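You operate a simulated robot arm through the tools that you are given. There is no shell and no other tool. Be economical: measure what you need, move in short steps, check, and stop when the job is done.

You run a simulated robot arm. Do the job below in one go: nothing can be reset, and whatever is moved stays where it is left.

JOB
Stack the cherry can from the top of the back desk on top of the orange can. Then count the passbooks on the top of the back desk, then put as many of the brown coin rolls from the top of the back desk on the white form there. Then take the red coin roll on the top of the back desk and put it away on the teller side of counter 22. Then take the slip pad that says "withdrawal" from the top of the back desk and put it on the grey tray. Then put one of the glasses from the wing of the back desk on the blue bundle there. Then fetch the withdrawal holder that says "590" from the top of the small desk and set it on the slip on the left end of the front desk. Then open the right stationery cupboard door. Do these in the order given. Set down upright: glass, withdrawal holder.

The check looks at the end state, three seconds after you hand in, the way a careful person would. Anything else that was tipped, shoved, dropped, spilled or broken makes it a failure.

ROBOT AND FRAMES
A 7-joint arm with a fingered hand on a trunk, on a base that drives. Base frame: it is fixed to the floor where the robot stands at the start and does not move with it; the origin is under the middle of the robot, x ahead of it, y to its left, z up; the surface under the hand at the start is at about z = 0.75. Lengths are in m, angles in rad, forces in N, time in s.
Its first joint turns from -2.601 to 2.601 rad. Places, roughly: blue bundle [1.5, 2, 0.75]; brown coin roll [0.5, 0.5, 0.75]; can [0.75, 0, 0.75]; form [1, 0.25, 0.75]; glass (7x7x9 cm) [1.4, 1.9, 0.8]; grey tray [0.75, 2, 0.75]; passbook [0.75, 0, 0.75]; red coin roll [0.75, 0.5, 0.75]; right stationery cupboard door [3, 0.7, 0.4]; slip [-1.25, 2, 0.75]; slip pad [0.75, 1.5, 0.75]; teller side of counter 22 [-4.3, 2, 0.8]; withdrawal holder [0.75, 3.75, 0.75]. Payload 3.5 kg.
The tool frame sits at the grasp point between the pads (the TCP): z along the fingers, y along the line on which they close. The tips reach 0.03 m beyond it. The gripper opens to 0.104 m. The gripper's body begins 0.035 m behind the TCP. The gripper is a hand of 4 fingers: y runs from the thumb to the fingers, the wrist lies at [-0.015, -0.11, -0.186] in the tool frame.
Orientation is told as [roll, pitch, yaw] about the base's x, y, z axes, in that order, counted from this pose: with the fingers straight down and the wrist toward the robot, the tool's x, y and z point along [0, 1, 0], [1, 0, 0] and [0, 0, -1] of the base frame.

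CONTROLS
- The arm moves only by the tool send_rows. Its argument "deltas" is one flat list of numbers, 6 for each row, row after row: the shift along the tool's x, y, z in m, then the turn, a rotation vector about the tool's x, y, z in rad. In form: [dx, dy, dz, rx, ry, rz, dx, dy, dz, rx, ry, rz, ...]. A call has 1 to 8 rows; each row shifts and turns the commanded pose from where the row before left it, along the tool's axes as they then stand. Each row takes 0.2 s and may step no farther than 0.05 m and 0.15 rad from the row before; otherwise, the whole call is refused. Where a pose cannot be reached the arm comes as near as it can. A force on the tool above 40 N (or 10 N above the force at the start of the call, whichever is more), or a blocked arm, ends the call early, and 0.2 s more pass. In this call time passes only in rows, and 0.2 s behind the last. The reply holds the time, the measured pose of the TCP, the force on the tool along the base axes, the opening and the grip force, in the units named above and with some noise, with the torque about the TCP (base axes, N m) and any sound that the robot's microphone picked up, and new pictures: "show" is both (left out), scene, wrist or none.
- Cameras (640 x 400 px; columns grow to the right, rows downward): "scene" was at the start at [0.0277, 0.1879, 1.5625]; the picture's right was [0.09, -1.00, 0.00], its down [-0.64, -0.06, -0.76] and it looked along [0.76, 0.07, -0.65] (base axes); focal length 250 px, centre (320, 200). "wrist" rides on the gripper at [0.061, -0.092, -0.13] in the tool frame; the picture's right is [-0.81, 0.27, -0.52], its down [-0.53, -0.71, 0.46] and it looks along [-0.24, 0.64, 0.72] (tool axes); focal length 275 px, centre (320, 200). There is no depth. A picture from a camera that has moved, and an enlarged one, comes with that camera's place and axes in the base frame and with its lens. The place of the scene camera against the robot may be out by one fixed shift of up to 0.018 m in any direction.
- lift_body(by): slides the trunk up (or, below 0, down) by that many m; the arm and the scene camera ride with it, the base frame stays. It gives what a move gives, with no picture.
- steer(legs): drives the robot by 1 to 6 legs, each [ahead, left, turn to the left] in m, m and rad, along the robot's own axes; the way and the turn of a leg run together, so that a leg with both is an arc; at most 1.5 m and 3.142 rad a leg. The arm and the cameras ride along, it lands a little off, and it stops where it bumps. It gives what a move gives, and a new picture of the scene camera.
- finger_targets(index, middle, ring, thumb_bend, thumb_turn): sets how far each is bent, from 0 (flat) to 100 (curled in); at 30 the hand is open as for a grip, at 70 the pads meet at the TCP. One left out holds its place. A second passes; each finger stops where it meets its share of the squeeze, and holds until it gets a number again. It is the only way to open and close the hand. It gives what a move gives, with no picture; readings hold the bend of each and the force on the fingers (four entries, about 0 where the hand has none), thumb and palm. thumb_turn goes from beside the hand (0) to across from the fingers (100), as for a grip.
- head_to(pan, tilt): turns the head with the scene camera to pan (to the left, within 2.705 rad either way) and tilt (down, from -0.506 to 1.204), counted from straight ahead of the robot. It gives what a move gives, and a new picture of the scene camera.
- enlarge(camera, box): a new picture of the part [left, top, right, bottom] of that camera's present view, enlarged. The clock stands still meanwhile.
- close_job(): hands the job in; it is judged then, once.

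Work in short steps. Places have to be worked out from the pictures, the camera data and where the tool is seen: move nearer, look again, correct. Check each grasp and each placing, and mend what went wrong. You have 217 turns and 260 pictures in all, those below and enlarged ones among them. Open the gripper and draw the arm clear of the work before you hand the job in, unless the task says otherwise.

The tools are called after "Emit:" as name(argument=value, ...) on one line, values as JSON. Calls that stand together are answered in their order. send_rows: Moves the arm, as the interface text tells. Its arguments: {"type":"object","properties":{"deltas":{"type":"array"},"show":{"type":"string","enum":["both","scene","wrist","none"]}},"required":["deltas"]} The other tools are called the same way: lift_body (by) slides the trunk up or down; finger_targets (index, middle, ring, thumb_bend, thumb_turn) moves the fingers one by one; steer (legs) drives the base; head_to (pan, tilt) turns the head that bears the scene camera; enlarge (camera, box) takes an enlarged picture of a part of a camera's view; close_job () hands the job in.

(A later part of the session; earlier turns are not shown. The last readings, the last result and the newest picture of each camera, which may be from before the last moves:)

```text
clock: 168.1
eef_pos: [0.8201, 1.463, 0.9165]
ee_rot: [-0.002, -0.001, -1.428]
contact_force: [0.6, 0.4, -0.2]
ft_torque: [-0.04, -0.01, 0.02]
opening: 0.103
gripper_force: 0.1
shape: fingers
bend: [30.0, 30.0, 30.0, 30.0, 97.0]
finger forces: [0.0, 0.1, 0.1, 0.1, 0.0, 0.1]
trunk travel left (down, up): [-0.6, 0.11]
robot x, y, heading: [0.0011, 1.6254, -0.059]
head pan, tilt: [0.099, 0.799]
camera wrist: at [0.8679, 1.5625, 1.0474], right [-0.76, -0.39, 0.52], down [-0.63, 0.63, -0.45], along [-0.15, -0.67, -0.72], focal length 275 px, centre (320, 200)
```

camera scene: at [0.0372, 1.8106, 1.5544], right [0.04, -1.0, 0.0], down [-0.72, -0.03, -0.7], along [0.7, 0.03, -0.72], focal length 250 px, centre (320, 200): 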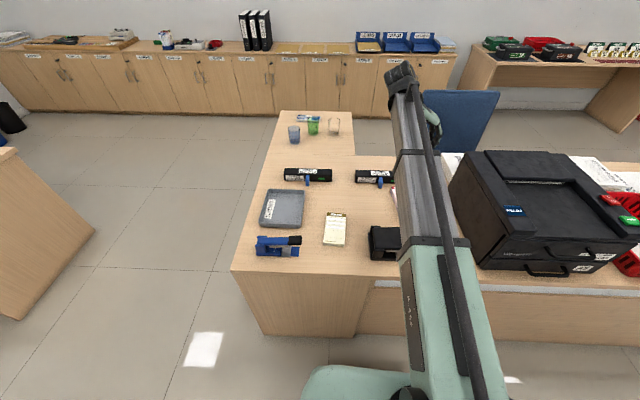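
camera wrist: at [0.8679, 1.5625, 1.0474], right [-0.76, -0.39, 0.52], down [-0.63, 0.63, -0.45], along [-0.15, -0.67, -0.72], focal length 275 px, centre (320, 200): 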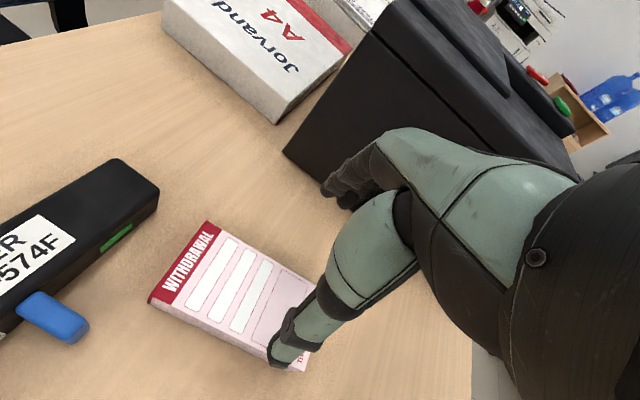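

Alignment confirmed (centre (0.817, 1.462)). I descend so that the tips reach just above the desk.

Emit:
send_rows(deltas=[-0.003, 0, 0.045, 0, 0, 0, 0, 0, 0.045, 0, 0, 0, 0, 0, 0.025, 0, 0, 0], show="wrist")

Emit:
send_rows(deltas=[0, 0, 0.012, 0, 0, 0, 0, 0, 0.005, 0, 0, 0], show="wrist")

```text
clock: 168.9
eef_pos: [0.8178, 1.4626, 0.8]
ee_rot: [-0.002, -0.001, -1.429]
contact_force: [0.4, 0.2, -0.6]
ft_torque: [-0.02, 0.01, 0.0]
opening: 0.1029
gripper_force: 0.1
shape: fingers
bend: [30.0, 30.0, 30.0, 30.0, 97.0]
finger forces: [0.0, 0.0, 0.0, 0.0, 0.0, 0.0]
trunk travel left (down, up): [-0.6, 0.11]
robot x, y, heading: [0.0056, 1.6241, -0.058]
head pan, tilt: [0.099, 0.799]
camera wrist: at [0.8647, 1.5616, 0.9313], right [-0.76, -0.39, 0.52], down [-0.63, 0.63, -0.45], along [-0.15, -0.67, -0.72], focal length 275 px, centre (320, 200)
```

wrist: 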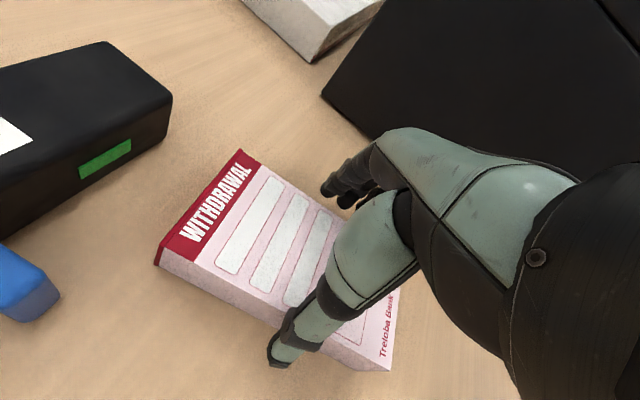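

```text
clock: 169.5
eef_pos: [0.815, 1.4634, 0.783]
ee_rot: [-0.005, 0.0, -1.429]
contact_force: [-1.0, 0.9, 0.4]
ft_torque: [0.03, 0.0, -0.01]
opening: 0.1034
gripper_force: 0.5
shape: fingers
bend: [30.0, 30.0, 30.0, 30.0, 97.0]
finger forces: [0.0, 0.0, 0.0, 0.0, 0.7, 0.0]
trunk travel left (down, up): [-0.6, 0.11]
robot x, y, heading: [0.0031, 1.6234, -0.055]
head pan, tilt: [0.099, 0.799]
camera wrist: at [0.8633, 1.5622, 0.9147], right [-0.76, -0.39, 0.52], down [-0.63, 0.63, -0.45], along [-0.15, -0.67, -0.72], focal length 275 px, centre (320, 200)
```

wrist: 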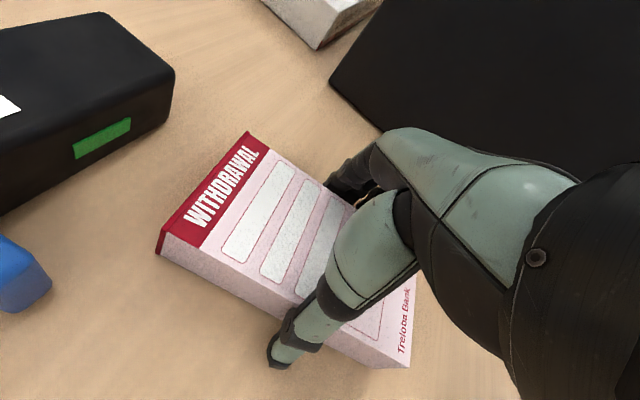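

Thumb just touches the pad edge. I close the hand and lift slightly to check.

Emit:
finger_targets(index=70, middle=70, ring=70, thumb_bend=70)

Emit:
send_rows(deltas=[0, 0, -0.02, 0, 0, 0, 0, 0, -0.03, 0, 0, 0], show="wrist")

```text
clock: 170.5
eef_pos: [0.8166, 1.4621, 0.7842]
ee_rot: [-0.002, -0.001, -1.429]
contact_force: [3.3, -6.3, 17.4]
ft_torque: [-1.04, -0.06, 0.17]
opening: 0.0809
gripper_force: 38.5
shape: fingers
bend: [39.0, 47.0, 48.0, 40.0, 94.0]
finger forces: [14.9, 22.9, 10.3, 0.0, 28.9, 0.0]
trunk travel left (down, up): [-0.6, 0.11]
robot x, y, heading: [0.001, 1.6253, -0.054]
head pan, tilt: [0.099, 0.799]
```

```text
clock: 171.1
eef_pos: [0.8164, 1.4641, 0.8334]
ee_rot: [-0.003, 0.003, -1.43]
contact_force: [-0.3, 0.9, -2.5]
ft_torque: [-0.02, 0.04, -0.03]
opening: 0.0812
gripper_force: 30.2
shape: fingers
bend: [40.0, 49.0, 50.0, 40.0, 94.0]
finger forces: [12.9, 7.7, 9.1, 0.0, 30.6, 0.0]
trunk travel left (down, up): [-0.6, 0.11]
robot x, y, heading: [0.0043, 1.6249, -0.055]
head pan, tilt: [0.099, 0.799]
camera wrist: at [0.8641, 1.5634, 0.9641], right [-0.76, -0.39, 0.52], down [-0.63, 0.63, -0.45], along [-0.15, -0.67, -0.72], focal length 275 px, centre (320, 200)
```

wrist: 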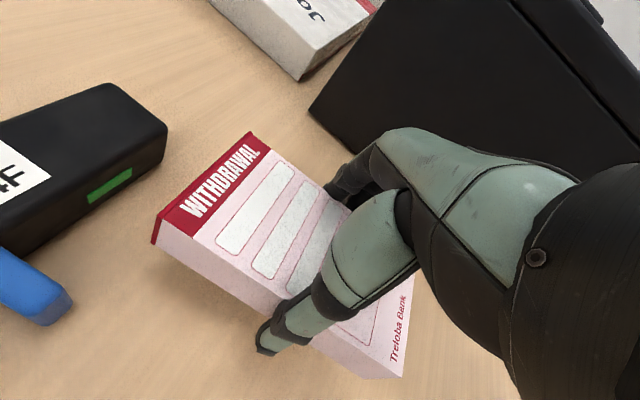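

The pad is held level. I raise it, square the yaw, and carry it toward the grey tray.

Emit:
send_rows(deltas=[0, 0, -0.045, 0, 0, 0.141, 0, 0, -0.045, 0, 0, 0, -0.0062, -0.0478, 0, 0, 0, 0, -0.0062, -0.0478, 0, 0, 0, 0, -0.0062, -0.0478, 0, 0, 0, 0, -0.0062, -0.0478, 0, 0, 0, 0, -0.0062, -0.0478, 0, 0, 0, 0, -0.0062, -0.0478, 0, 0, 0, 0], show="none")

Emit:
send_rows(deltas=[-0.0062, -0.0478, 0, 0, 0, 0, -0.0062, -0.0478, 0, 0, 0, 0, -0.0062, -0.0478, 0, 0, 0, 0, -0.0062, -0.0478, 0, 0, 0, 0, -0.0062, -0.0478, 0, 0, 0, 0], show="both")

Emit:
enlarge(camera="scene", box=[220, 130, 370, 270])

```text
clock: 172.9
eef_pos: [0.7775, 1.7498, 0.9244]
ee_rot: [-0.005, 0.0, -1.57]
contact_force: [-0.4, 1.1, -2.5]
ft_torque: [-0.01, 0.02, 0.03]
opening: 0.081
gripper_force: 30.4
shape: fingers
bend: [40.0, 49.0, 50.0, 40.0, 94.0]
finger forces: [13.1, 7.6, 9.3, 0.1, 30.5, 0.0]
trunk travel left (down, up): [-0.6, 0.11]
robot x, y, heading: [0.0049, 1.6266, -0.055]
head pan, tilt: [0.099, 0.799]
```

```text
clock: 174.1
eef_pos: [0.7482, 1.9903, 0.9225]
ee_rot: [-0.002, -0.002, -1.57]
contact_force: [-0.4, -1.0, -3.5]
ft_torque: [0.03, 0.06, 0.0]
opening: 0.0807
gripper_force: 30.1
shape: fingers
bend: [40.0, 49.0, 50.0, 40.0, 94.0]
finger forces: [12.9, 7.6, 9.3, 0.0, 30.4, 0.0]
trunk travel left (down, up): [-0.6, 0.11]
robot x, y, heading: [0.0014, 1.6255, -0.058]
head pan, tilt: [0.099, 0.799]
camera scene: at [0.0374, 1.8112, 1.5543], right [0.04, -1.0, 0.0], down [-0.72, -0.03, -0.7], along [0.7, 0.03, -0.72], focal length 250 px, centre (320, 200)
camera wrist: at [0.8093, 2.0833, 1.0537], right [-0.81, -0.27, 0.52], down [-0.53, 0.71, -0.45], along [-0.25, -0.65, -0.72], focal length 275 px, centre (320, 200)
```

scene: 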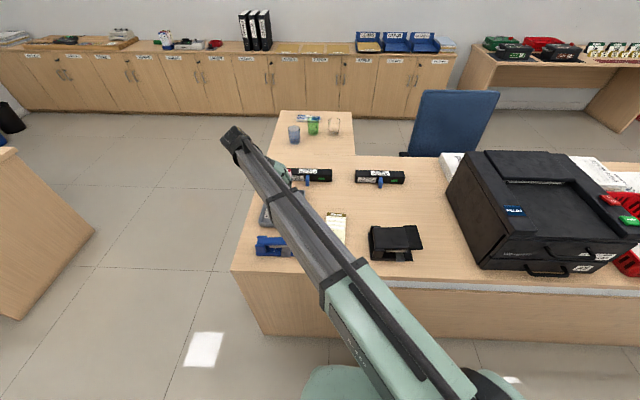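
wrist: 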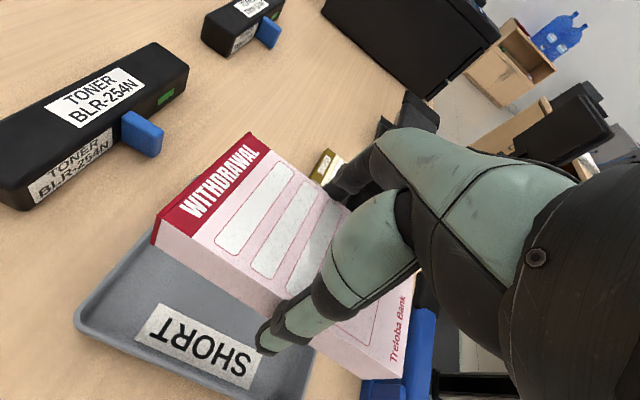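

```text
2.86 times, centred on (295, 200) of scene
camera zoom: at [0.0374, 1.8112, 1.5543], right [0.04, -1.0, 0.0], down [-0.72, -0.03, -0.7], along [0.7, 0.03, -0.72], focal length 715 px, centre (391, 200)
```

zoom: 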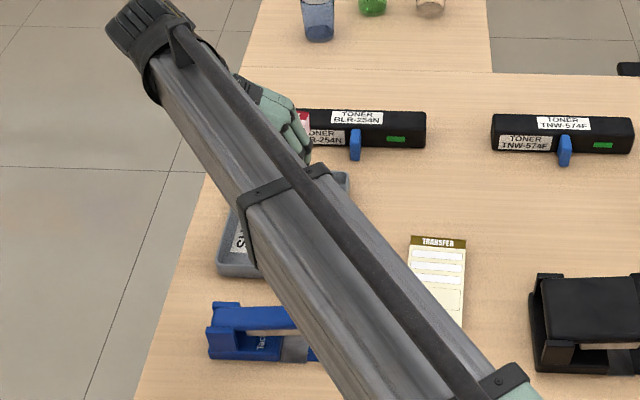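

Tray centre is about (0.755, 1.978). I shift slightly and lower.

Emit:
send_rows(deltas=[0.006, 0.012, 0.03, 0, 0, 0, 0, 0, 0.045, 0, 0, 0], show="wrist")

```text
clock: 174.7
eef_pos: [0.7554, 1.9802, 0.8483]
ee_rot: [-0.003, 0.002, -1.57]
contact_force: [0.0, 0.5, -3.0]
ft_torque: [-0.03, 0.02, 0.0]
opening: 0.0807
gripper_force: 30.1
shape: fingers
bend: [40.0, 49.0, 50.0, 40.0, 94.0]
finger forces: [12.9, 7.4, 9.3, 0.1, 30.1, 0.0]
trunk travel left (down, up): [-0.6, 0.11]
robot x, y, heading: [0.0044, 1.627, -0.056]
head pan, tilt: [0.099, 0.799]
camera wrist: at [0.816, 2.0707, 0.9786], right [-0.81, -0.28, 0.52], down [-0.53, 0.71, -0.45], along [-0.25, -0.65, -0.72], focal length 275 px, centre (320, 200)
```

wrist: 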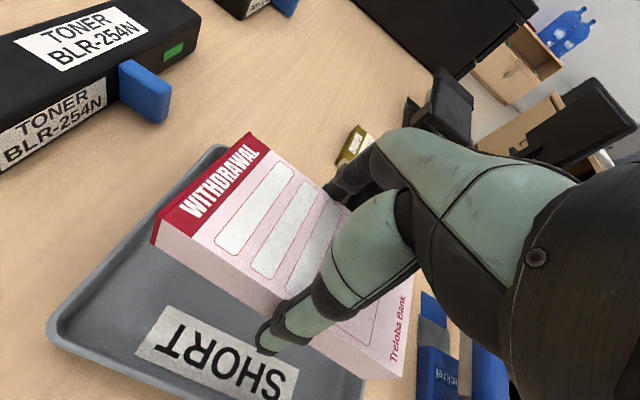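

Tray spans y 1.905–2.063; I centre on it and lower to near contact.

Emit:
send_rows(deltas=[-0.003, -0.004, 0.03, 0, 0, 0, 0, 0, 0.018, 0, 0, 0], show="wrist")

Emit:
send_rows(deltas=[0, 0, 0.003, 0, 0, 0], show="none")

Emit:
send_rows(deltas=[0, 0, 0.003, 0, 0, 0], show="none")

```text
clock: 175.3
eef_pos: [0.7511, 1.981, 0.7996]
ee_rot: [-0.003, 0.0, -1.571]
contact_force: [-1.5, 0.9, -2.5]
ft_torque: [-0.02, 0.01, -0.01]
opening: 0.0811
gripper_force: 30.7
shape: fingers
bend: [40.0, 49.0, 50.0, 40.0, 94.0]
finger forces: [13.0, 7.5, 9.2, 0.1, 30.2, 0.0]
trunk travel left (down, up): [-0.6, 0.11]
robot x, y, heading: [0.0033, 1.6231, -0.058]
head pan, tilt: [0.099, 0.799]
camera wrist: at [0.812, 2.0725, 0.931], right [-0.81, -0.28, 0.52], down [-0.53, 0.71, -0.45], along [-0.25, -0.64, -0.72], focal length 275 px, centre (320, 200)
```

wrist: 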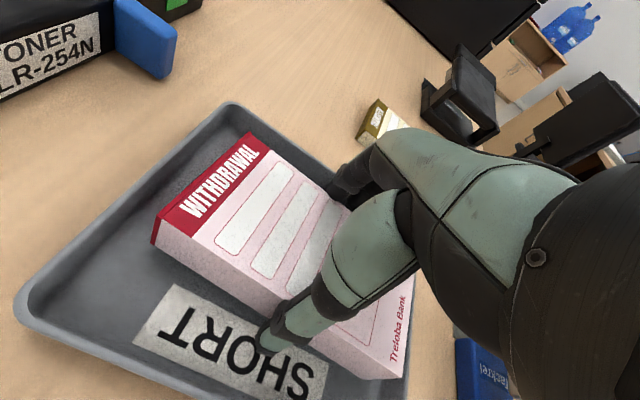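

```text
clock: 175.7
eef_pos: [0.7499, 1.9809, 0.797]
ee_rot: [-0.004, 0.001, -1.57]
contact_force: [0.4, 0.9, -3.2]
ft_torque: [-0.01, 0.0, -0.01]
opening: 0.0809
gripper_force: 30.2
shape: fingers
bend: [40.0, 49.0, 50.0, 40.0, 94.0]
finger forces: [13.0, 7.5, 9.2, 0.1, 30.1, 0.0]
trunk travel left (down, up): [-0.6, 0.11]
robot x, y, heading: [0.0072, 1.6226, -0.057]
head pan, tilt: [0.099, 0.799]
```

```text
clock: 176.1
eef_pos: [0.7495, 1.9805, 0.7942]
ee_rot: [-0.004, 0.001, -1.571]
contact_force: [-0.7, 0.4, -3.0]
ft_torque: [-0.02, 0.0, 0.03]
opening: 0.0809
gripper_force: 30.0
shape: fingers
bend: [40.0, 49.0, 50.0, 40.0, 94.0]
finger forces: [13.1, 7.5, 9.3, 0.0, 30.2, 0.0]
trunk travel left (down, up): [-0.6, 0.11]
robot x, y, heading: [0.0025, 1.6243, -0.062]
head pan, tilt: [0.099, 0.799]
```

Pad is inside the tray outline. Continue lowering in small steps.

Emit:
send_rows(deltas=[0, 0, 0.003, 0, 0, 0], show="none")

Emit:
send_rows(deltas=[0, 0, 0.0025, 0, 0, 0], show="none")

```text
clock: 176.5
eef_pos: [0.7496, 1.9805, 0.7898]
ee_rot: [-0.003, 0.0, -1.57]
contact_force: [-0.4, -0.6, -1.2]
ft_torque: [-0.07, 0.0, 0.0]
opening: 0.0808
gripper_force: 30.2
shape: fingers
bend: [40.0, 49.0, 50.0, 40.0, 94.0]
finger forces: [13.1, 7.6, 9.1, 0.0, 30.3, 0.0]
trunk travel left (down, up): [-0.6, 0.11]
robot x, y, heading: [0.0048, 1.627, -0.059]
head pan, tilt: [0.099, 0.799]
```

```text
clock: 176.9
eef_pos: [0.7489, 1.9794, 0.7901]
ee_rot: [-0.001, 0.001, -1.571]
contact_force: [-0.9, 0.6, 9.7]
ft_torque: [-0.46, 0.09, 0.02]
opening: 0.0812
gripper_force: 36.7
shape: fingers
bend: [40.0, 49.0, 50.0, 40.0, 94.0]
finger forces: [12.7, 19.3, 9.0, 0.0, 31.1, 0.0]
trunk travel left (down, up): [-0.6, 0.11]
robot x, y, heading: [0.0028, 1.6261, -0.06]
head pan, tilt: [0.099, 0.799]
```

The pad has reached the tray floor. I open partway and rise.

Emit:
finger_targets(index=34, middle=34, ring=34, thumb_bend=33)

Emit:
send_rows(deltas=[0, 0, -0.02, 0, 0, 0, 0, 0, -0.03, 0, 0, 0, 0, 0, -0.045, 0, 0, 0, 0, 0, -0.045, 0, 0, 0, 0, 0, -0.045, 0, 0, 0, 0, 0, -0.045, 0, 0, 0, 0, 0, -0.045, 0, 0, 0], show="both")

```text
clock: 177.9
eef_pos: [0.7502, 1.9796, 0.788]
ee_rot: [-0.004, -0.001, -1.57]
contact_force: [-0.2, 0.2, 0.1]
ft_torque: [-0.03, 0.02, -0.02]
opening: 0.0953
gripper_force: 0.3
shape: fingers
bend: [34.0, 34.0, 34.0, 33.0, 97.0]
finger forces: [0.0, 0.0, 0.0, 0.0, 0.7, 0.0]
trunk travel left (down, up): [-0.6, 0.11]
robot x, y, heading: [0.0031, 1.6253, -0.059]
head pan, tilt: [0.099, 0.799]
```

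```text
clock: 179.5
eef_pos: [0.7601, 1.9736, 1.0484]
ee_rot: [0.013, 0.009, -1.558]
contact_force: [-0.6, 0.1, -0.1]
ft_torque: [0.02, 0.01, 0.01]
opening: 0.0948
gripper_force: 0.0
shape: fingers
bend: [34.0, 34.0, 34.0, 33.0, 97.0]
finger forces: [0.0, 0.0, 0.0, 0.0, 0.0, 0.0]
out of reach, approached as far as the arm can: row 7
trunk travel left (down, up): [-0.6, 0.11]
robot x, y, heading: [0.0025, 1.6265, -0.066]
head pan, tilt: [0.099, 0.799]
camera scene: at [0.037, 1.8106, 1.5543], right [0.04, -1.0, 0.0], down [-0.72, -0.03, -0.7], along [0.7, 0.03, -0.72], focal length 250 px, centre (320, 200)
camera wrist: at [0.8175, 2.0661, 1.1804], right [-0.81, -0.29, 0.5], down [-0.54, 0.71, -0.46], along [-0.22, -0.64, -0.73], focal length 275 px, centre (320, 200)
```

scene: 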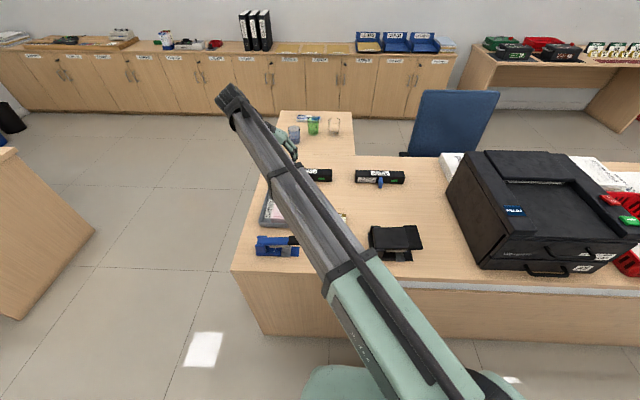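
wrist: 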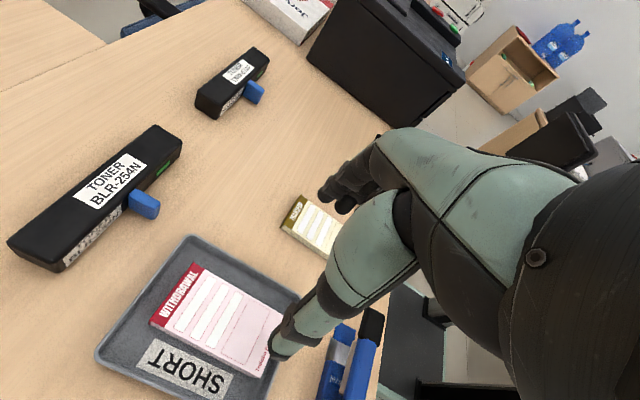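

The withdrawal pad lies in the grey tray. I bring the arm back to a neutral pose in front of the robot.

Emit:
send_rows(deltas=[-0.01, 0.045, 0, 0, 0, 0, -0.01, 0.045, 0, 0, 0, 0, -0.01, 0.045, 0, 0, 0, 0, -0.01, 0.045, 0, 0, 0, 0, -0.01, 0.045, 0, 0, 0, 0, -0.01, 0.045, 0, 0, 0, 0, -0.01, 0.045, 0, 0, 0, 0, 0, 0, 0, 0, 0, -0.15], show="none")

Emit:
send_rows(deltas=[0, 0, 0, 0, 0, -0.15, 0, 0, 0, 0, 0, -0.15, 0, 0, 0, 0, 0, -0.15, 0, 0, 0, 0, 0, -0.15, 0, 0, 0, 0, 0, -0.15, 0, 0, 0, 0, 0, -0.15, 0, 0, 0, 0, 0, -0.15, 0, 0, 0, 0, 0, -0.15], show="none")

Emit:
send_rows(deltas=[0, 0, -0.04, 0, 0, -0.1, 0, -0.03, -0.04, 0, 0, -0.1], show="scene")

Emit:
enlarge(camera="scene", box=[220, 90, 380, 270])

```text
clock: 181.3
eef_pos: [0.6867, 1.6587, 1.0498]
ee_rot: [-0.002, 0.0, -1.42]
contact_force: [-1.1, 0.1, -0.5]
ft_torque: [0.04, 0.0, 0.01]
opening: 0.0944
gripper_force: 0.1
shape: fingers
bend: [34.0, 34.0, 34.0, 33.0, 97.0]
finger forces: [0.0, 0.1, 0.0, 0.0, 0.0, 0.0]
trunk travel left (down, up): [-0.6, 0.11]
robot x, y, heading: [0.004, 1.6265, -0.055]
head pan, tilt: [0.099, 0.799]
```

```text
clock: 183.1
eef_pos: [0.688, 1.6585, 1.0484]
ee_rot: [0.0, 0.002, -0.219]
contact_force: [-0.1, -0.6, -0.3]
ft_torque: [0.0, -0.03, 0.02]
opening: 0.095
gripper_force: 0.1
shape: fingers
bend: [34.0, 34.0, 34.0, 33.0, 97.0]
finger forces: [0.2, 0.0, 0.0, 0.0, 0.0, 0.0]
trunk travel left (down, up): [-0.6, 0.11]
robot x, y, heading: [0.0043, 1.6247, -0.059]
head pan, tilt: [0.099, 0.799]
```

```text
clock: 183.7
eef_pos: [0.6598, 1.6616, 1.1262]
ee_rot: [-0.002, 0.001, -0.018]
contact_force: [0.3, 0.3, 0.4]
ft_torque: [0.0, -0.02, -0.01]
opening: 0.0945
gripper_force: 0.0
shape: fingers
bend: [34.0, 34.0, 34.0, 33.0, 97.0]
finger forces: [0.0, 0.0, 0.0, 0.0, 0.2, 0.0]
trunk travel left (down, up): [-0.6, 0.11]
robot x, y, heading: [0.0032, 1.6244, -0.06]
head pan, tilt: [0.099, 0.799]
camera scene: at [0.0365, 1.8105, 1.5543], right [0.04, -1.0, 0.0], down [-0.72, -0.03, -0.7], along [0.7, 0.03, -0.72], focal length 250 px, centre (320, 200)
```

scene: 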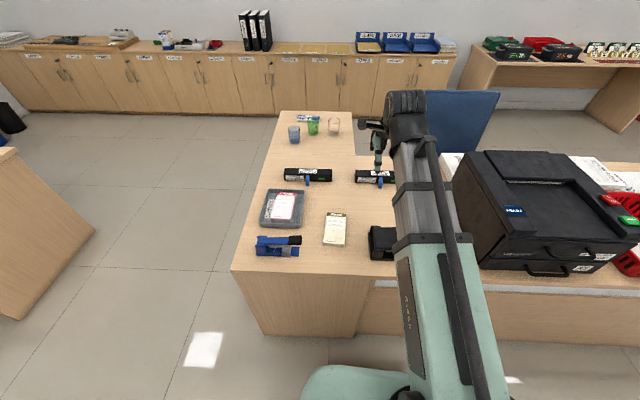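

```text
2.22 times, centred on (300, 180) of scene
camera zoom: at [0.0365, 1.8105, 1.5543], right [0.04, -1.0, 0.0], down [-0.72, -0.03, -0.7], along [0.7, 0.03, -0.72], focal length 556 px, centre (364, 244)
```

zoom: 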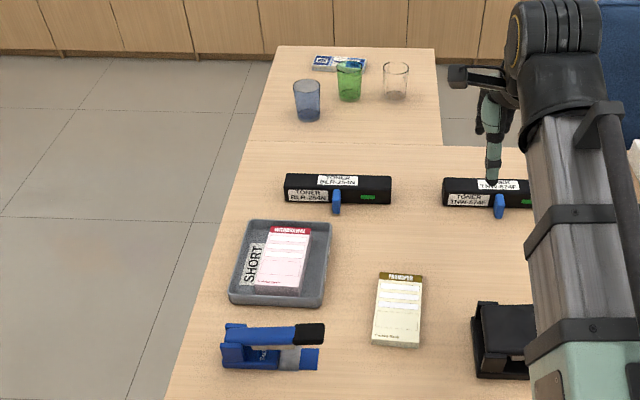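

Now I drive around to the left side of the wing and face it.

Emit:
steer(legs=[[0, 1.1, 0.06], [1.38, 0, 0], [0, 0, -1.571]])

Emit:
head_to(pan=0.0, tilt=0.8)

Emit:
enlarge(camera="wrist", box=[0, 0, 640, 400])

```text
clock: 199.7
eef_pos: [1.5445, 2.1046, 1.1258]
ee_rot: [-0.001, 0.004, -1.479]
contact_force: [-0.3, -0.5, -0.8]
ft_torque: [0.0, 0.01, -0.02]
opening: 0.0946
gripper_force: 0.1
shape: fingers
bend: [34.0, 34.0, 34.0, 33.0, 97.0]
finger forces: [0.1, 0.0, 0.0, 0.0, 0.1, 0.0]
trunk travel left (down, up): [-0.6, 0.11]
robot x, y, heading: [1.4332, 2.7548, -1.515]
head pan, tilt: [0.099, 0.799]
camera scene: at [1.6023, 2.7365, 1.5544], right [-0.99, -0.15, 0.0], down [-0.11, 0.71, -0.7], along [0.11, -0.69, -0.72], focal length 250 px, centre (320, 200)
```

scene: 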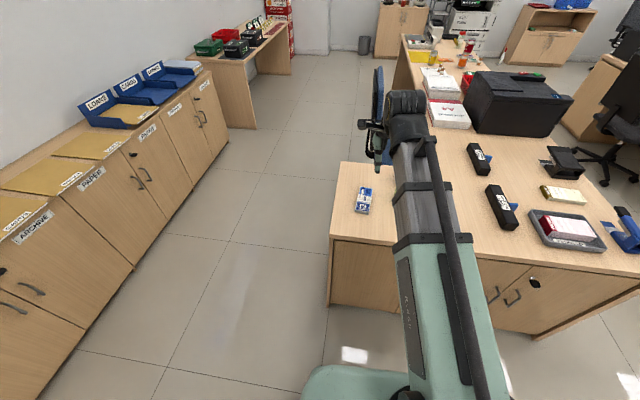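

```text
clock: 200.4
eef_pos: [1.5448, 2.103, 1.1262]
ee_rot: [0.0, 0.003, -1.48]
contact_force: [-0.1, -0.6, -0.2]
ft_torque: [0.0, 0.0, 0.0]
opening: 0.0948
gripper_force: 0.1
shape: fingers
bend: [34.0, 34.0, 34.0, 33.0, 97.0]
finger forces: [0.0, 0.0, 0.0, 0.0, 0.0, 0.0]
trunk travel left (down, up): [-0.6, 0.11]
robot x, y, heading: [1.435, 2.7524, -1.514]
head pan, tilt: [0.0, 0.799]
camera scene: at [1.5944, 2.7356, 1.5544], right [-1.0, -0.06, 0.0], down [-0.04, 0.72, -0.7], along [0.04, -0.7, -0.72], focal length 250 px, centre (320, 200)
```

scene: 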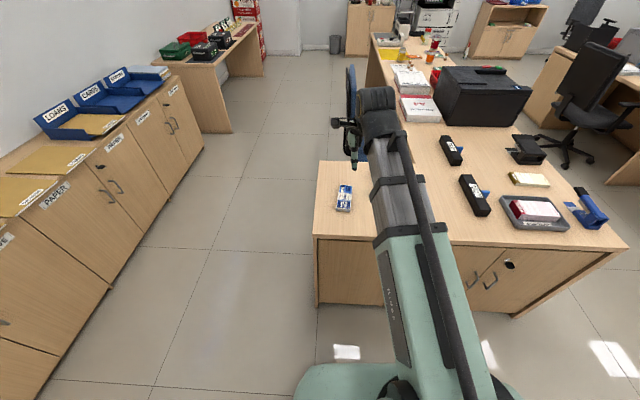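

```text
1.00 times, centred on (320, 200) of wrist (not enlarged: the box is as wide or as high as the picture)
camera zoom: at [1.5966, 2.2006, 1.2583], right [-0.78, -0.35, 0.52], down [-0.6, 0.66, -0.45], along [-0.18, -0.66, -0.73], focal length 275 px, centre (320, 200)
```

zoom: 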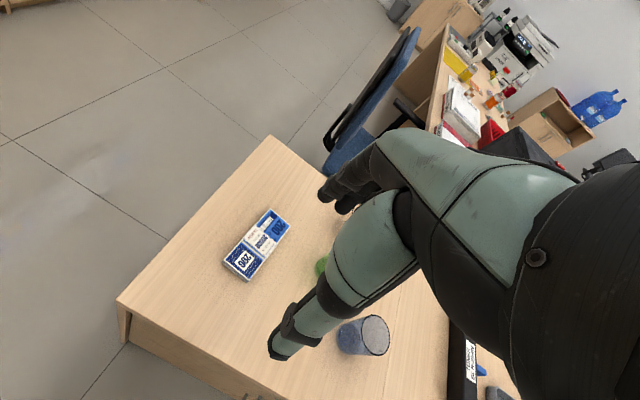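

The blue bundle is centred at about (1.545, 1.942), long axis along y; the blue glass is at about (1.286, 2.00). I move above the glass, turning the fingers away from the green glass.

Emit:
finger_targets(index=30, middle=30, ring=30, thumb_bend=30)

Emit:
send_rows(deltas=[-0.0446, 0.0132, 0, 0, 0, 0, -0.0446, 0.0132, 0, 0, 0, 0, -0.0446, 0.0132, 0, 0, 0, 0, -0.0446, 0.0132, 0, 0, 0, 0, -0.0446, 0.0132, 0, 0, 0, 0, -0.0446, 0.0132, 0, 0, 0, 0, 0, 0, 0, 0, 0, 0.14, 0, 0, 0, 0, 0, 0.14], show="none")

Emit:
send_rows(deltas=[0, 0, 0.04, 0, 0, 0.14, 0, 0, 0.045, 0, 0, 0, 0, 0, 0.045, 0, 0, 0], show="both")

```text
clock: 201.4
eef_pos: [1.5445, 2.1033, 1.1266]
ee_rot: [0.0, 0.004, -1.478]
contact_force: [0.1, -0.2, 0.5]
ft_torque: [-0.01, -0.01, 0.01]
opening: 0.1025
gripper_force: 0.0
shape: fingers
bend: [30.0, 30.0, 30.0, 30.0, 97.0]
finger forces: [0.0, 0.0, 0.1, 0.1, 0.0, 0.0]
trunk travel left (down, up): [-0.6, 0.11]
robot x, y, heading: [1.4313, 2.7501, -1.513]
head pan, tilt: [0.0, 0.799]
```

```text
clock: 203.2
eef_pos: [1.2853, 2.0003, 1.1272]
ee_rot: [-0.003, 0.0, -1.764]
contact_force: [0.2, -0.4, 0.1]
ft_torque: [0.01, 0.02, -0.04]
opening: 0.1027
gripper_force: 0.1
shape: fingers
bend: [30.0, 30.0, 30.0, 30.0, 97.0]
finger forces: [0.1, 0.0, 0.0, 0.0, 0.0, 0.1]
trunk travel left (down, up): [-0.6, 0.11]
robot x, y, heading: [1.4345, 2.7519, -1.519]
head pan, tilt: [0.0, 0.799]
```

```text
clock: 204.0
eef_pos: [1.2877, 2.0025, 0.9959]
ee_rot: [-0.001, 0.005, -1.899]
contact_force: [-0.4, 0.4, 0.7]
ft_torque: [0.02, 0.01, -0.01]
opening: 0.1031
gripper_force: 0.1
shape: fingers
bend: [30.0, 30.0, 30.0, 30.0, 97.0]
finger forces: [0.1, 0.0, 0.0, 0.0, 0.0, 0.1]
trunk travel left (down, up): [-0.6, 0.11]
robot x, y, heading: [1.4333, 2.7535, -1.515]
head pan, tilt: [0.0, 0.799]
camera scene: at [1.5942, 2.7355, 1.5544], right [-1.0, -0.06, 0.0], down [-0.04, 0.72, -0.7], along [0.04, -0.7, -0.72], focal length 250 px, centre (320, 200)
camera wrist: at [1.374, 2.0695, 1.127], right [-0.86, 0.0, 0.52], down [-0.27, 0.85, -0.45], along [-0.44, -0.53, -0.73], focal length 275 px, centre (320, 200)
```

scene: 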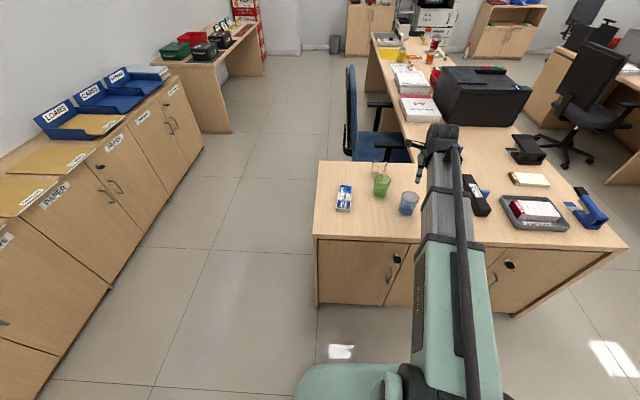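
wrist: 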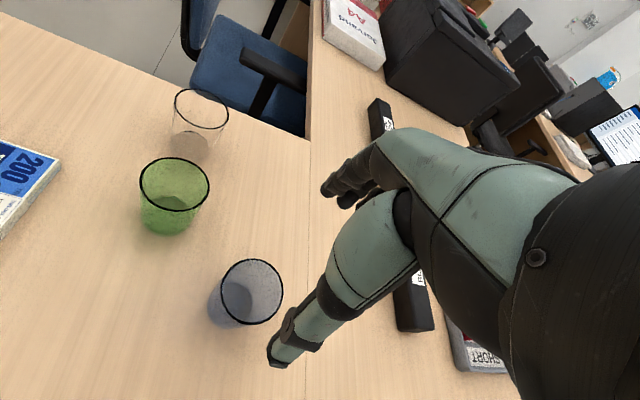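

Blue glass measured at (1.285, 2.000), well aligned. I descend around it.

Emit:
send_rows(deltas=[-0.0017, 0.003, 0.045, 0, 0, 0, 0, 0, 0.045, 0, 0, 0], show="wrist")

Emit:
send_rows(deltas=[0, 0, 0.045, 0, 0, 0, 0, 0, 0.045, 0, 0, 0], show="wrist")

```text
clock: 204.6
eef_pos: [1.2823, 1.9973, 0.9066]
ee_rot: [-0.003, 0.002, -1.899]
contact_force: [-0.1, -0.2, 0.2]
ft_torque: [0.02, -0.02, 0.03]
opening: 0.1027
gripper_force: 0.1
shape: fingers
bend: [30.0, 30.0, 30.0, 30.0, 97.0]
finger forces: [0.0, 0.0, 0.1, 0.0, 0.1, 0.0]
trunk travel left (down, up): [-0.6, 0.11]
robot x, y, heading: [1.4358, 2.7483, -1.514]
head pan, tilt: [0.0, 0.799]
camera wrist: at [1.3703, 2.064, 1.0381], right [-0.86, 0.0, 0.52], down [-0.27, 0.85, -0.45], along [-0.44, -0.53, -0.73], focal length 275 px, centre (320, 200)
```

wrist: 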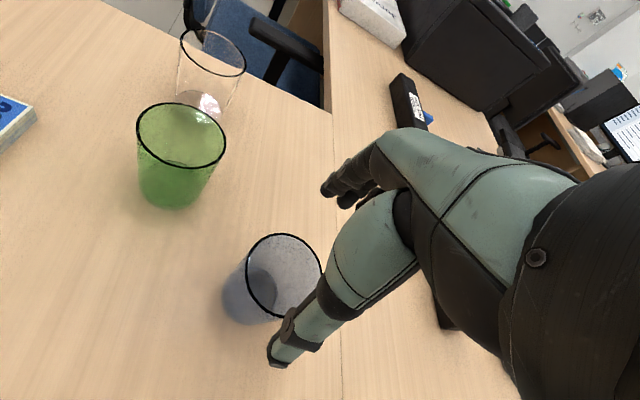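

```text
clock: 205.2
eef_pos: [1.2815, 1.9996, 0.8182]
ee_rot: [-0.002, 0.002, -1.9]
contact_force: [-0.7, -0.4, 1.5]
ft_torque: [0.0, 0.02, 0.01]
opening: 0.1036
gripper_force: 0.5
shape: fingers
bend: [30.0, 30.0, 30.0, 30.0, 97.0]
finger forces: [1.2, 0.1, 0.0, 0.0, 0.1, 0.0]
trunk travel left (down, up): [-0.6, 0.11]
robot x, y, heading: [1.4363, 2.7566, -1.516]
head pan, tilt: [0.0, 0.799]
camera wrist: at [1.3694, 2.0663, 0.9494], right [-0.86, 0.0, 0.52], down [-0.27, 0.85, -0.45], along [-0.44, -0.53, -0.73], focal length 275 px, centre (320, 200)
```

wrist: 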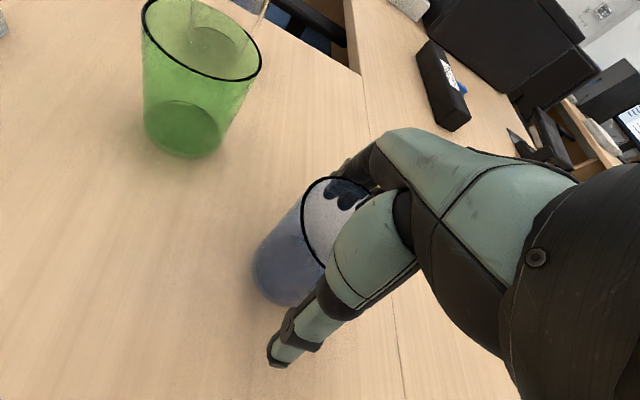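

Slight touch on the index finger. I look closely before closing.

Emit:
enlarge(camera="wrist", box=[240, 130, 440, 380])

Emit:
enlarge(camera="scene", box=[360, 110, 480, 230])

```text
1.60 times, centred on (340, 255) of wrist
camera zoom: at [1.3694, 2.0663, 0.9494], right [-0.86, 0.0, 0.52], down [-0.27, 0.85, -0.45], along [-0.44, -0.53, -0.73], focal length 440 px, centre (288, 112)
```

zoom: 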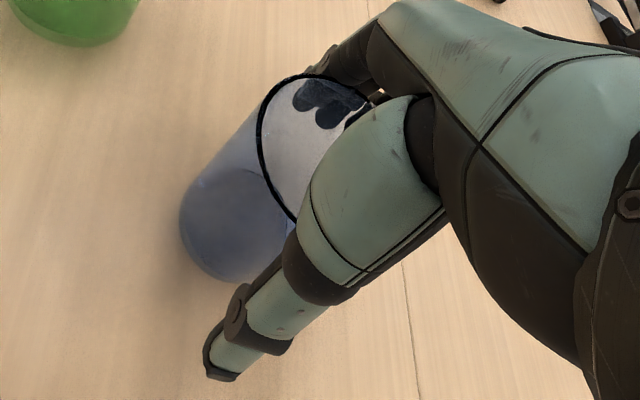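

```text
3.33 times, centred on (420, 170) of scene
camera zoom: at [1.5943, 2.7354, 1.5545], right [-1.0, -0.06, 0.0], down [-0.04, 0.72, -0.7], along [0.04, -0.7, -0.72], focal length 835 px, centre (-13, 300)
```

zoom: 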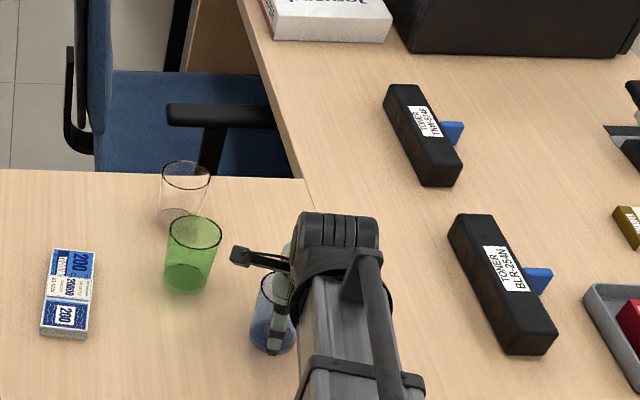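

The glass sits nearer the fingers than the thumb. I shift the hand 5 mm toward the finger side, then close gently.

Emit:
send_rows(deltas=[0, 0.005, 0, 0, 0, 0], show="wrist")

Emit:
finger_targets(index=52, middle=52, ring=52, thumb_bend=52)

```text
clock: 205.6
eef_pos: [1.2812, 1.9945, 0.8176]
ee_rot: [-0.002, 0.002, -1.901]
contact_force: [-0.8, 0.0, -0.8]
ft_torque: [-0.02, -0.01, 0.0]
opening: 0.1032
gripper_force: 0.0
shape: fingers
bend: [30.0, 30.0, 30.0, 30.0, 97.0]
finger forces: [0.0, 0.0, 0.0, 0.1, 0.1, 0.0]
trunk travel left (down, up): [-0.6, 0.11]
robot x, y, heading: [1.4334, 2.752, -1.517]
head pan, tilt: [0.0, 0.799]
camera wrist: at [1.3679, 2.0621, 0.9492], right [-0.86, 0.0, 0.52], down [-0.27, 0.85, -0.45], along [-0.44, -0.53, -0.73], focal length 275 px, centre (320, 200)
```

wrist: 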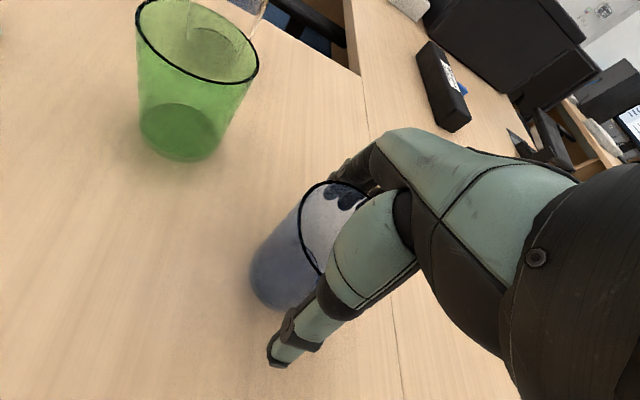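

```text
clock: 206.6
eef_pos: [1.2811, 1.9953, 0.8173]
ee_rot: [-0.001, 0.002, -1.902]
contact_force: [-0.3, -1.0, 1.1]
ft_torque: [-0.09, 0.07, 0.01]
opening: 0.067
gripper_force: 15.0
shape: fingers
bend: [43.0, 51.0, 52.0, 48.0, 97.0]
finger forces: [13.2, 1.2, 0.0, 0.0, 14.9, 0.0]
trunk travel left (down, up): [-0.6, 0.11]
robot x, y, heading: [1.4315, 2.7504, -1.517]
head pan, tilt: [0.0, 0.799]
```

Grip is mainly index and thumb; I close a bit more so the middle finger shares, then lift slightly.

Emit:
finger_targets(index=52, middle=62, ring=66, thumb_bend=56)

Emit:
send_rows(deltas=[0, 0, -0.01, 0, 0, 0, 0, 0, -0.03, 0, 0, 0], show="both")

```text
clock: 207.6
eef_pos: [1.2809, 1.9951, 0.8184]
ee_rot: [-0.001, 0.003, -1.902]
contact_force: [-0.6, -1.4, 3.9]
ft_torque: [-0.24, 0.12, -0.02]
opening: 0.0649
gripper_force: 21.7
shape: fingers
bend: [43.0, 54.0, 63.0, 51.0, 96.0]
finger forces: [12.2, 7.2, 2.0, 0.0, 22.0, 0.1]
trunk travel left (down, up): [-0.6, 0.11]
robot x, y, heading: [1.433, 2.751, -1.51]
head pan, tilt: [0.0, 0.799]
```

```text
clock: 208.2
eef_pos: [1.2798, 1.9947, 0.8575]
ee_rot: [-0.003, 0.004, -1.901]
contact_force: [-0.4, 1.3, -1.4]
ft_torque: [0.0, 0.02, 0.02]
opening: 0.0643
gripper_force: 20.6
shape: fingers
bend: [44.0, 55.0, 63.0, 51.0, 96.0]
finger forces: [10.9, 6.4, 1.8, 0.0, 21.6, 0.0]
trunk travel left (down, up): [-0.6, 0.11]
robot x, y, heading: [1.4376, 2.7512, -1.517]
head pan, tilt: [0.0, 0.799]
camera scene: at [1.5943, 2.7355, 1.5543], right [-1.0, -0.06, 0.0], down [-0.04, 0.72, -0.7], along [0.04, -0.7, -0.72], focal length 250 px, centre (320, 200)
camera wrist: at [1.3669, 2.0622, 0.9896], right [-0.86, 0.0, 0.52], down [-0.27, 0.85, -0.45], along [-0.44, -0.53, -0.73], focal length 275 px, centre (320, 200)
```

scene: 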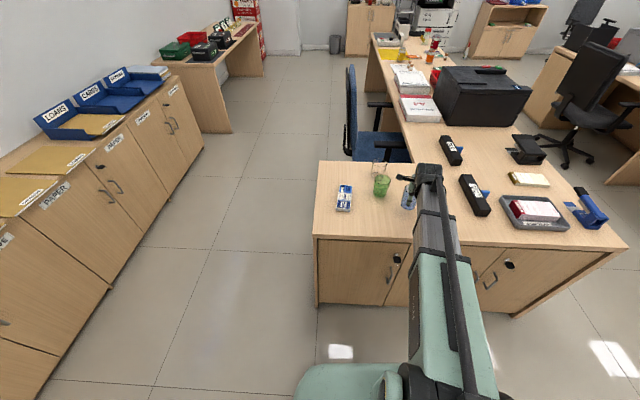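
wrist: 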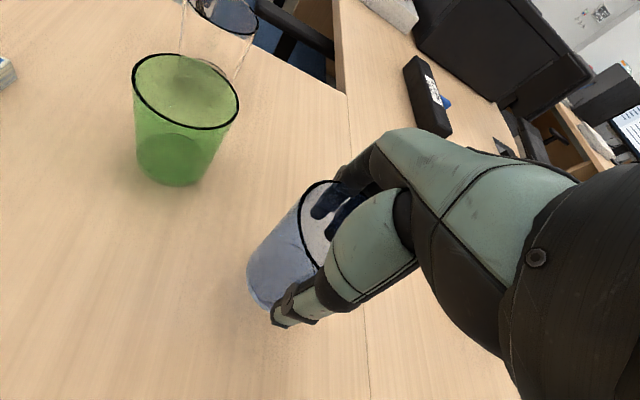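

The glass is held. I lift it above the other glasses and carry it over the bundle.

Emit:
send_rows(deltas=[0, 0, -0.045, 0, 0, 0, 0, 0, -0.045, 0, 0, 0, 0, 0, -0.035, 0, 0, 0, 0.0446, -0.0059, 0, 0, 0, 0, 0.0446, -0.0059, 0, 0, 0, 0, 0.0446, -0.0059, 0, 0, 0, 0, 0.0446, -0.0059, 0, 0, 0, 0], show="wrist")

```text
clock: 209.8
eef_pos: [1.4577, 1.9596, 0.98]
ee_rot: [-0.003, 0.002, -1.902]
contact_force: [0.9, 0.0, -1.3]
ft_torque: [0.0, -0.02, 0.01]
opening: 0.0642
gripper_force: 19.4
shape: fingers
bend: [44.0, 55.0, 63.0, 51.0, 96.0]
finger forces: [10.9, 6.2, 1.8, 0.0, 20.9, 0.0]
trunk travel left (down, up): [-0.6, 0.11]
robot x, y, heading: [1.4351, 2.7517, -1.514]
head pan, tilt: [0.0, 0.799]
camera wrist: at [1.5458, 2.0256, 1.1112], right [-0.86, 0.0, 0.52], down [-0.27, 0.85, -0.45], along [-0.44, -0.53, -0.73], focal length 275 px, centre (320, 200)
```

wrist: 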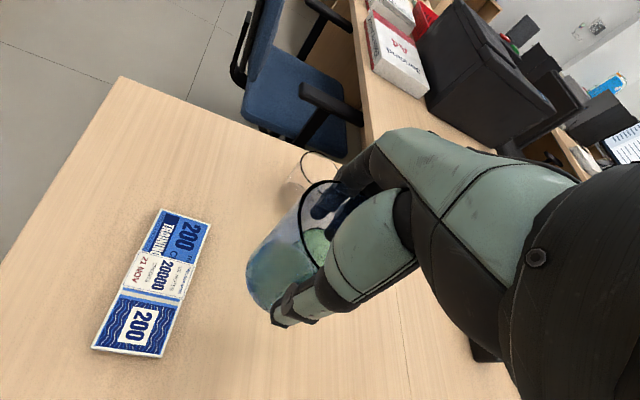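

Bundle centre refined to (1.540, 1.936). I move there and check alignment from both cameras.

Emit:
send_rows(deltas=[0.042, -0.002, 0, 0, 0, 0, 0.042, -0.002, 0, 0, 0, 0, 0, 0, 0.045, 0, 0, 0, 0, 0, 0.045, 0, 0, 0], show="both")

Emit:
enlarge(camera="scene", box=[290, 140, 410, 240])

Emit:
enlarge(camera="wrist", box=[140, 130, 380, 330])

```text
clock: 210.8
eef_pos: [1.5387, 1.9367, 0.8916]
ee_rot: [-0.002, 0.0, -1.901]
contact_force: [0.4, -0.7, -1.4]
ft_torque: [-0.03, -0.01, -0.01]
opening: 0.0642
gripper_force: 19.8
shape: fingers
bend: [44.0, 55.0, 64.0, 51.0, 96.0]
finger forces: [10.9, 6.1, 1.8, 0.0, 20.4, 0.0]
trunk travel left (down, up): [-0.6, 0.11]
robot x, y, heading: [1.4354, 2.7522, -1.519]
head pan, tilt: [0.0, 0.799]
camera scene: at [1.5943, 2.7351, 1.5544], right [-1.0, -0.06, 0.0], down [-0.04, 0.72, -0.7], along [0.04, -0.7, -0.72], focal length 250 px, centre (320, 200)
camera wrist: at [1.6254, 2.003, 1.0236], right [-0.86, 0.0, 0.52], down [-0.27, 0.85, -0.45], along [-0.44, -0.53, -0.73], focal length 275 px, centre (320, 200)
```

scene: 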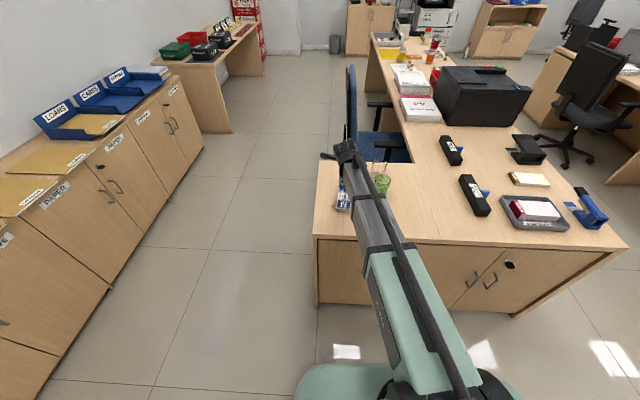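
wrist: 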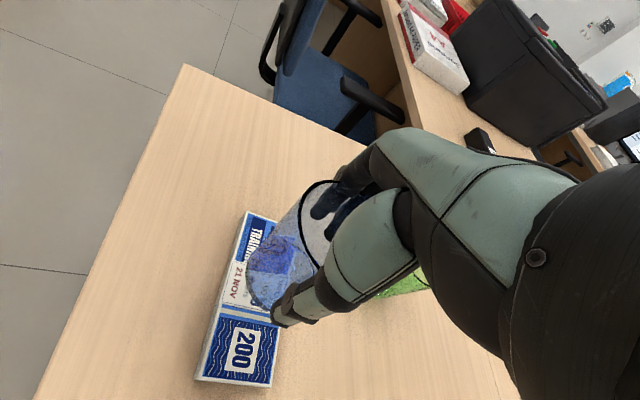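

```text
4.00 times, centred on (350, 190) of scene
camera zoom: at [1.5943, 2.7351, 1.5544], right [-1.0, -0.06, 0.0], down [-0.04, 0.72, -0.7], along [0.04, -0.7, -0.72], focal length 1002 px, centre (200, 240)
```

zoom: 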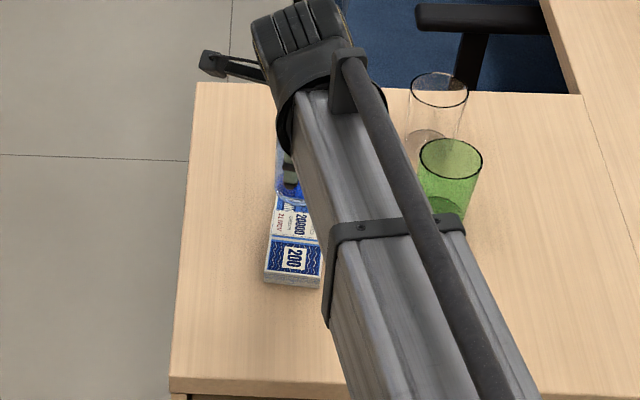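

```text
2.00 times, centred on (260, 230) of wrist
camera zoom: at [1.6254, 2.003, 1.0236], right [-0.86, 0.0, 0.52], down [-0.27, 0.85, -0.45], along [-0.44, -0.53, -0.73], focal length 551 px, centre (440, 140)
```

zoom: 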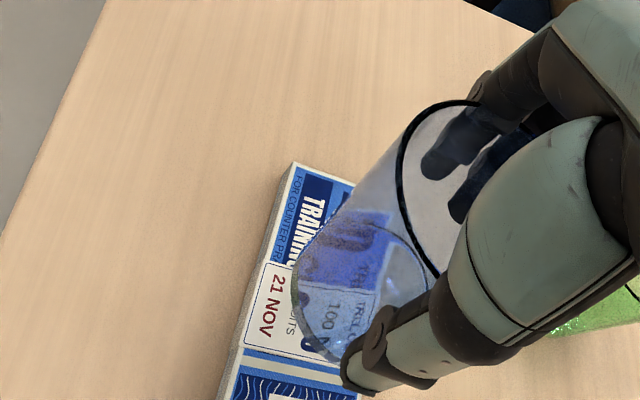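

Glass base centre (≈(1.542, 1.938)) matches the bundle centre (1.541, 1.936). I lower slowly.

Emit:
send_rows(deltas=[0, 0, 0.03, 0, 0, 0, 0, 0, 0.015, 0, 0, 0], show="wrist")

Emit:
send_rows(deltas=[0, 0, 0.003, 0, 0, 0], show="none")

Emit:
send_rows(deltas=[0, 0, 0.003, 0, 0, 0], show="none")

```text
clock: 211.4
eef_pos: [1.5393, 1.9356, 0.8477]
ee_rot: [-0.001, 0.0, -1.902]
contact_force: [0.1, -0.4, -2.1]
ft_torque: [0.0, 0.01, -0.02]
opening: 0.0641
gripper_force: 19.1
shape: fingers
bend: [44.0, 55.0, 64.0, 51.0, 96.0]
finger forces: [10.8, 6.2, 1.9, 0.0, 20.1, 0.0]
trunk travel left (down, up): [-0.6, 0.11]
robot x, y, heading: [1.4337, 2.7544, -1.517]
head pan, tilt: [0.0, 0.799]
camera wrist: at [1.6261, 2.0026, 0.979], right [-0.86, 0.0, 0.52], down [-0.27, 0.85, -0.45], along [-0.44, -0.53, -0.73], focal length 275 px, centre (320, 200)
```

wrist: 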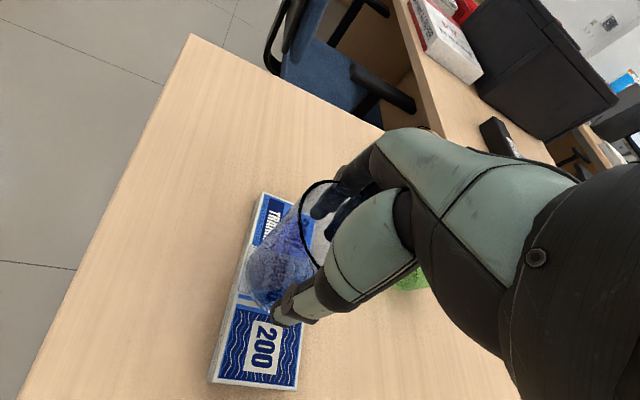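

```text
clock: 211.8
eef_pos: [1.5387, 1.9362, 0.8455]
ee_rot: [-0.003, 0.002, -1.9]
contact_force: [-0.4, -0.7, -1.7]
ft_torque: [0.01, 0.0, -0.02]
opening: 0.0641
gripper_force: 18.7
shape: fingers
bend: [44.0, 55.0, 64.0, 51.0, 96.0]
finger forces: [10.8, 6.0, 1.9, 0.1, 20.3, 0.0]
trunk travel left (down, up): [-0.6, 0.11]
robot x, y, heading: [1.4332, 2.7521, -1.511]
head pan, tilt: [0.0, 0.799]
```

```text
clock: 212.2
eef_pos: [1.5372, 1.9377, 0.841]
ee_rot: [-0.003, 0.003, -1.9]
contact_force: [0.5, -1.0, -2.1]
ft_torque: [0.01, 0.0, 0.0]
opening: 0.0641
gripper_force: 19.0
shape: fingers
bend: [44.0, 55.0, 64.0, 51.0, 96.0]
finger forces: [10.8, 6.1, 1.9, 0.1, 20.3, 0.1]
trunk travel left (down, up): [-0.6, 0.11]
robot x, y, heading: [1.4315, 2.753, -1.521]
head pan, tilt: [0.0, 0.799]
```

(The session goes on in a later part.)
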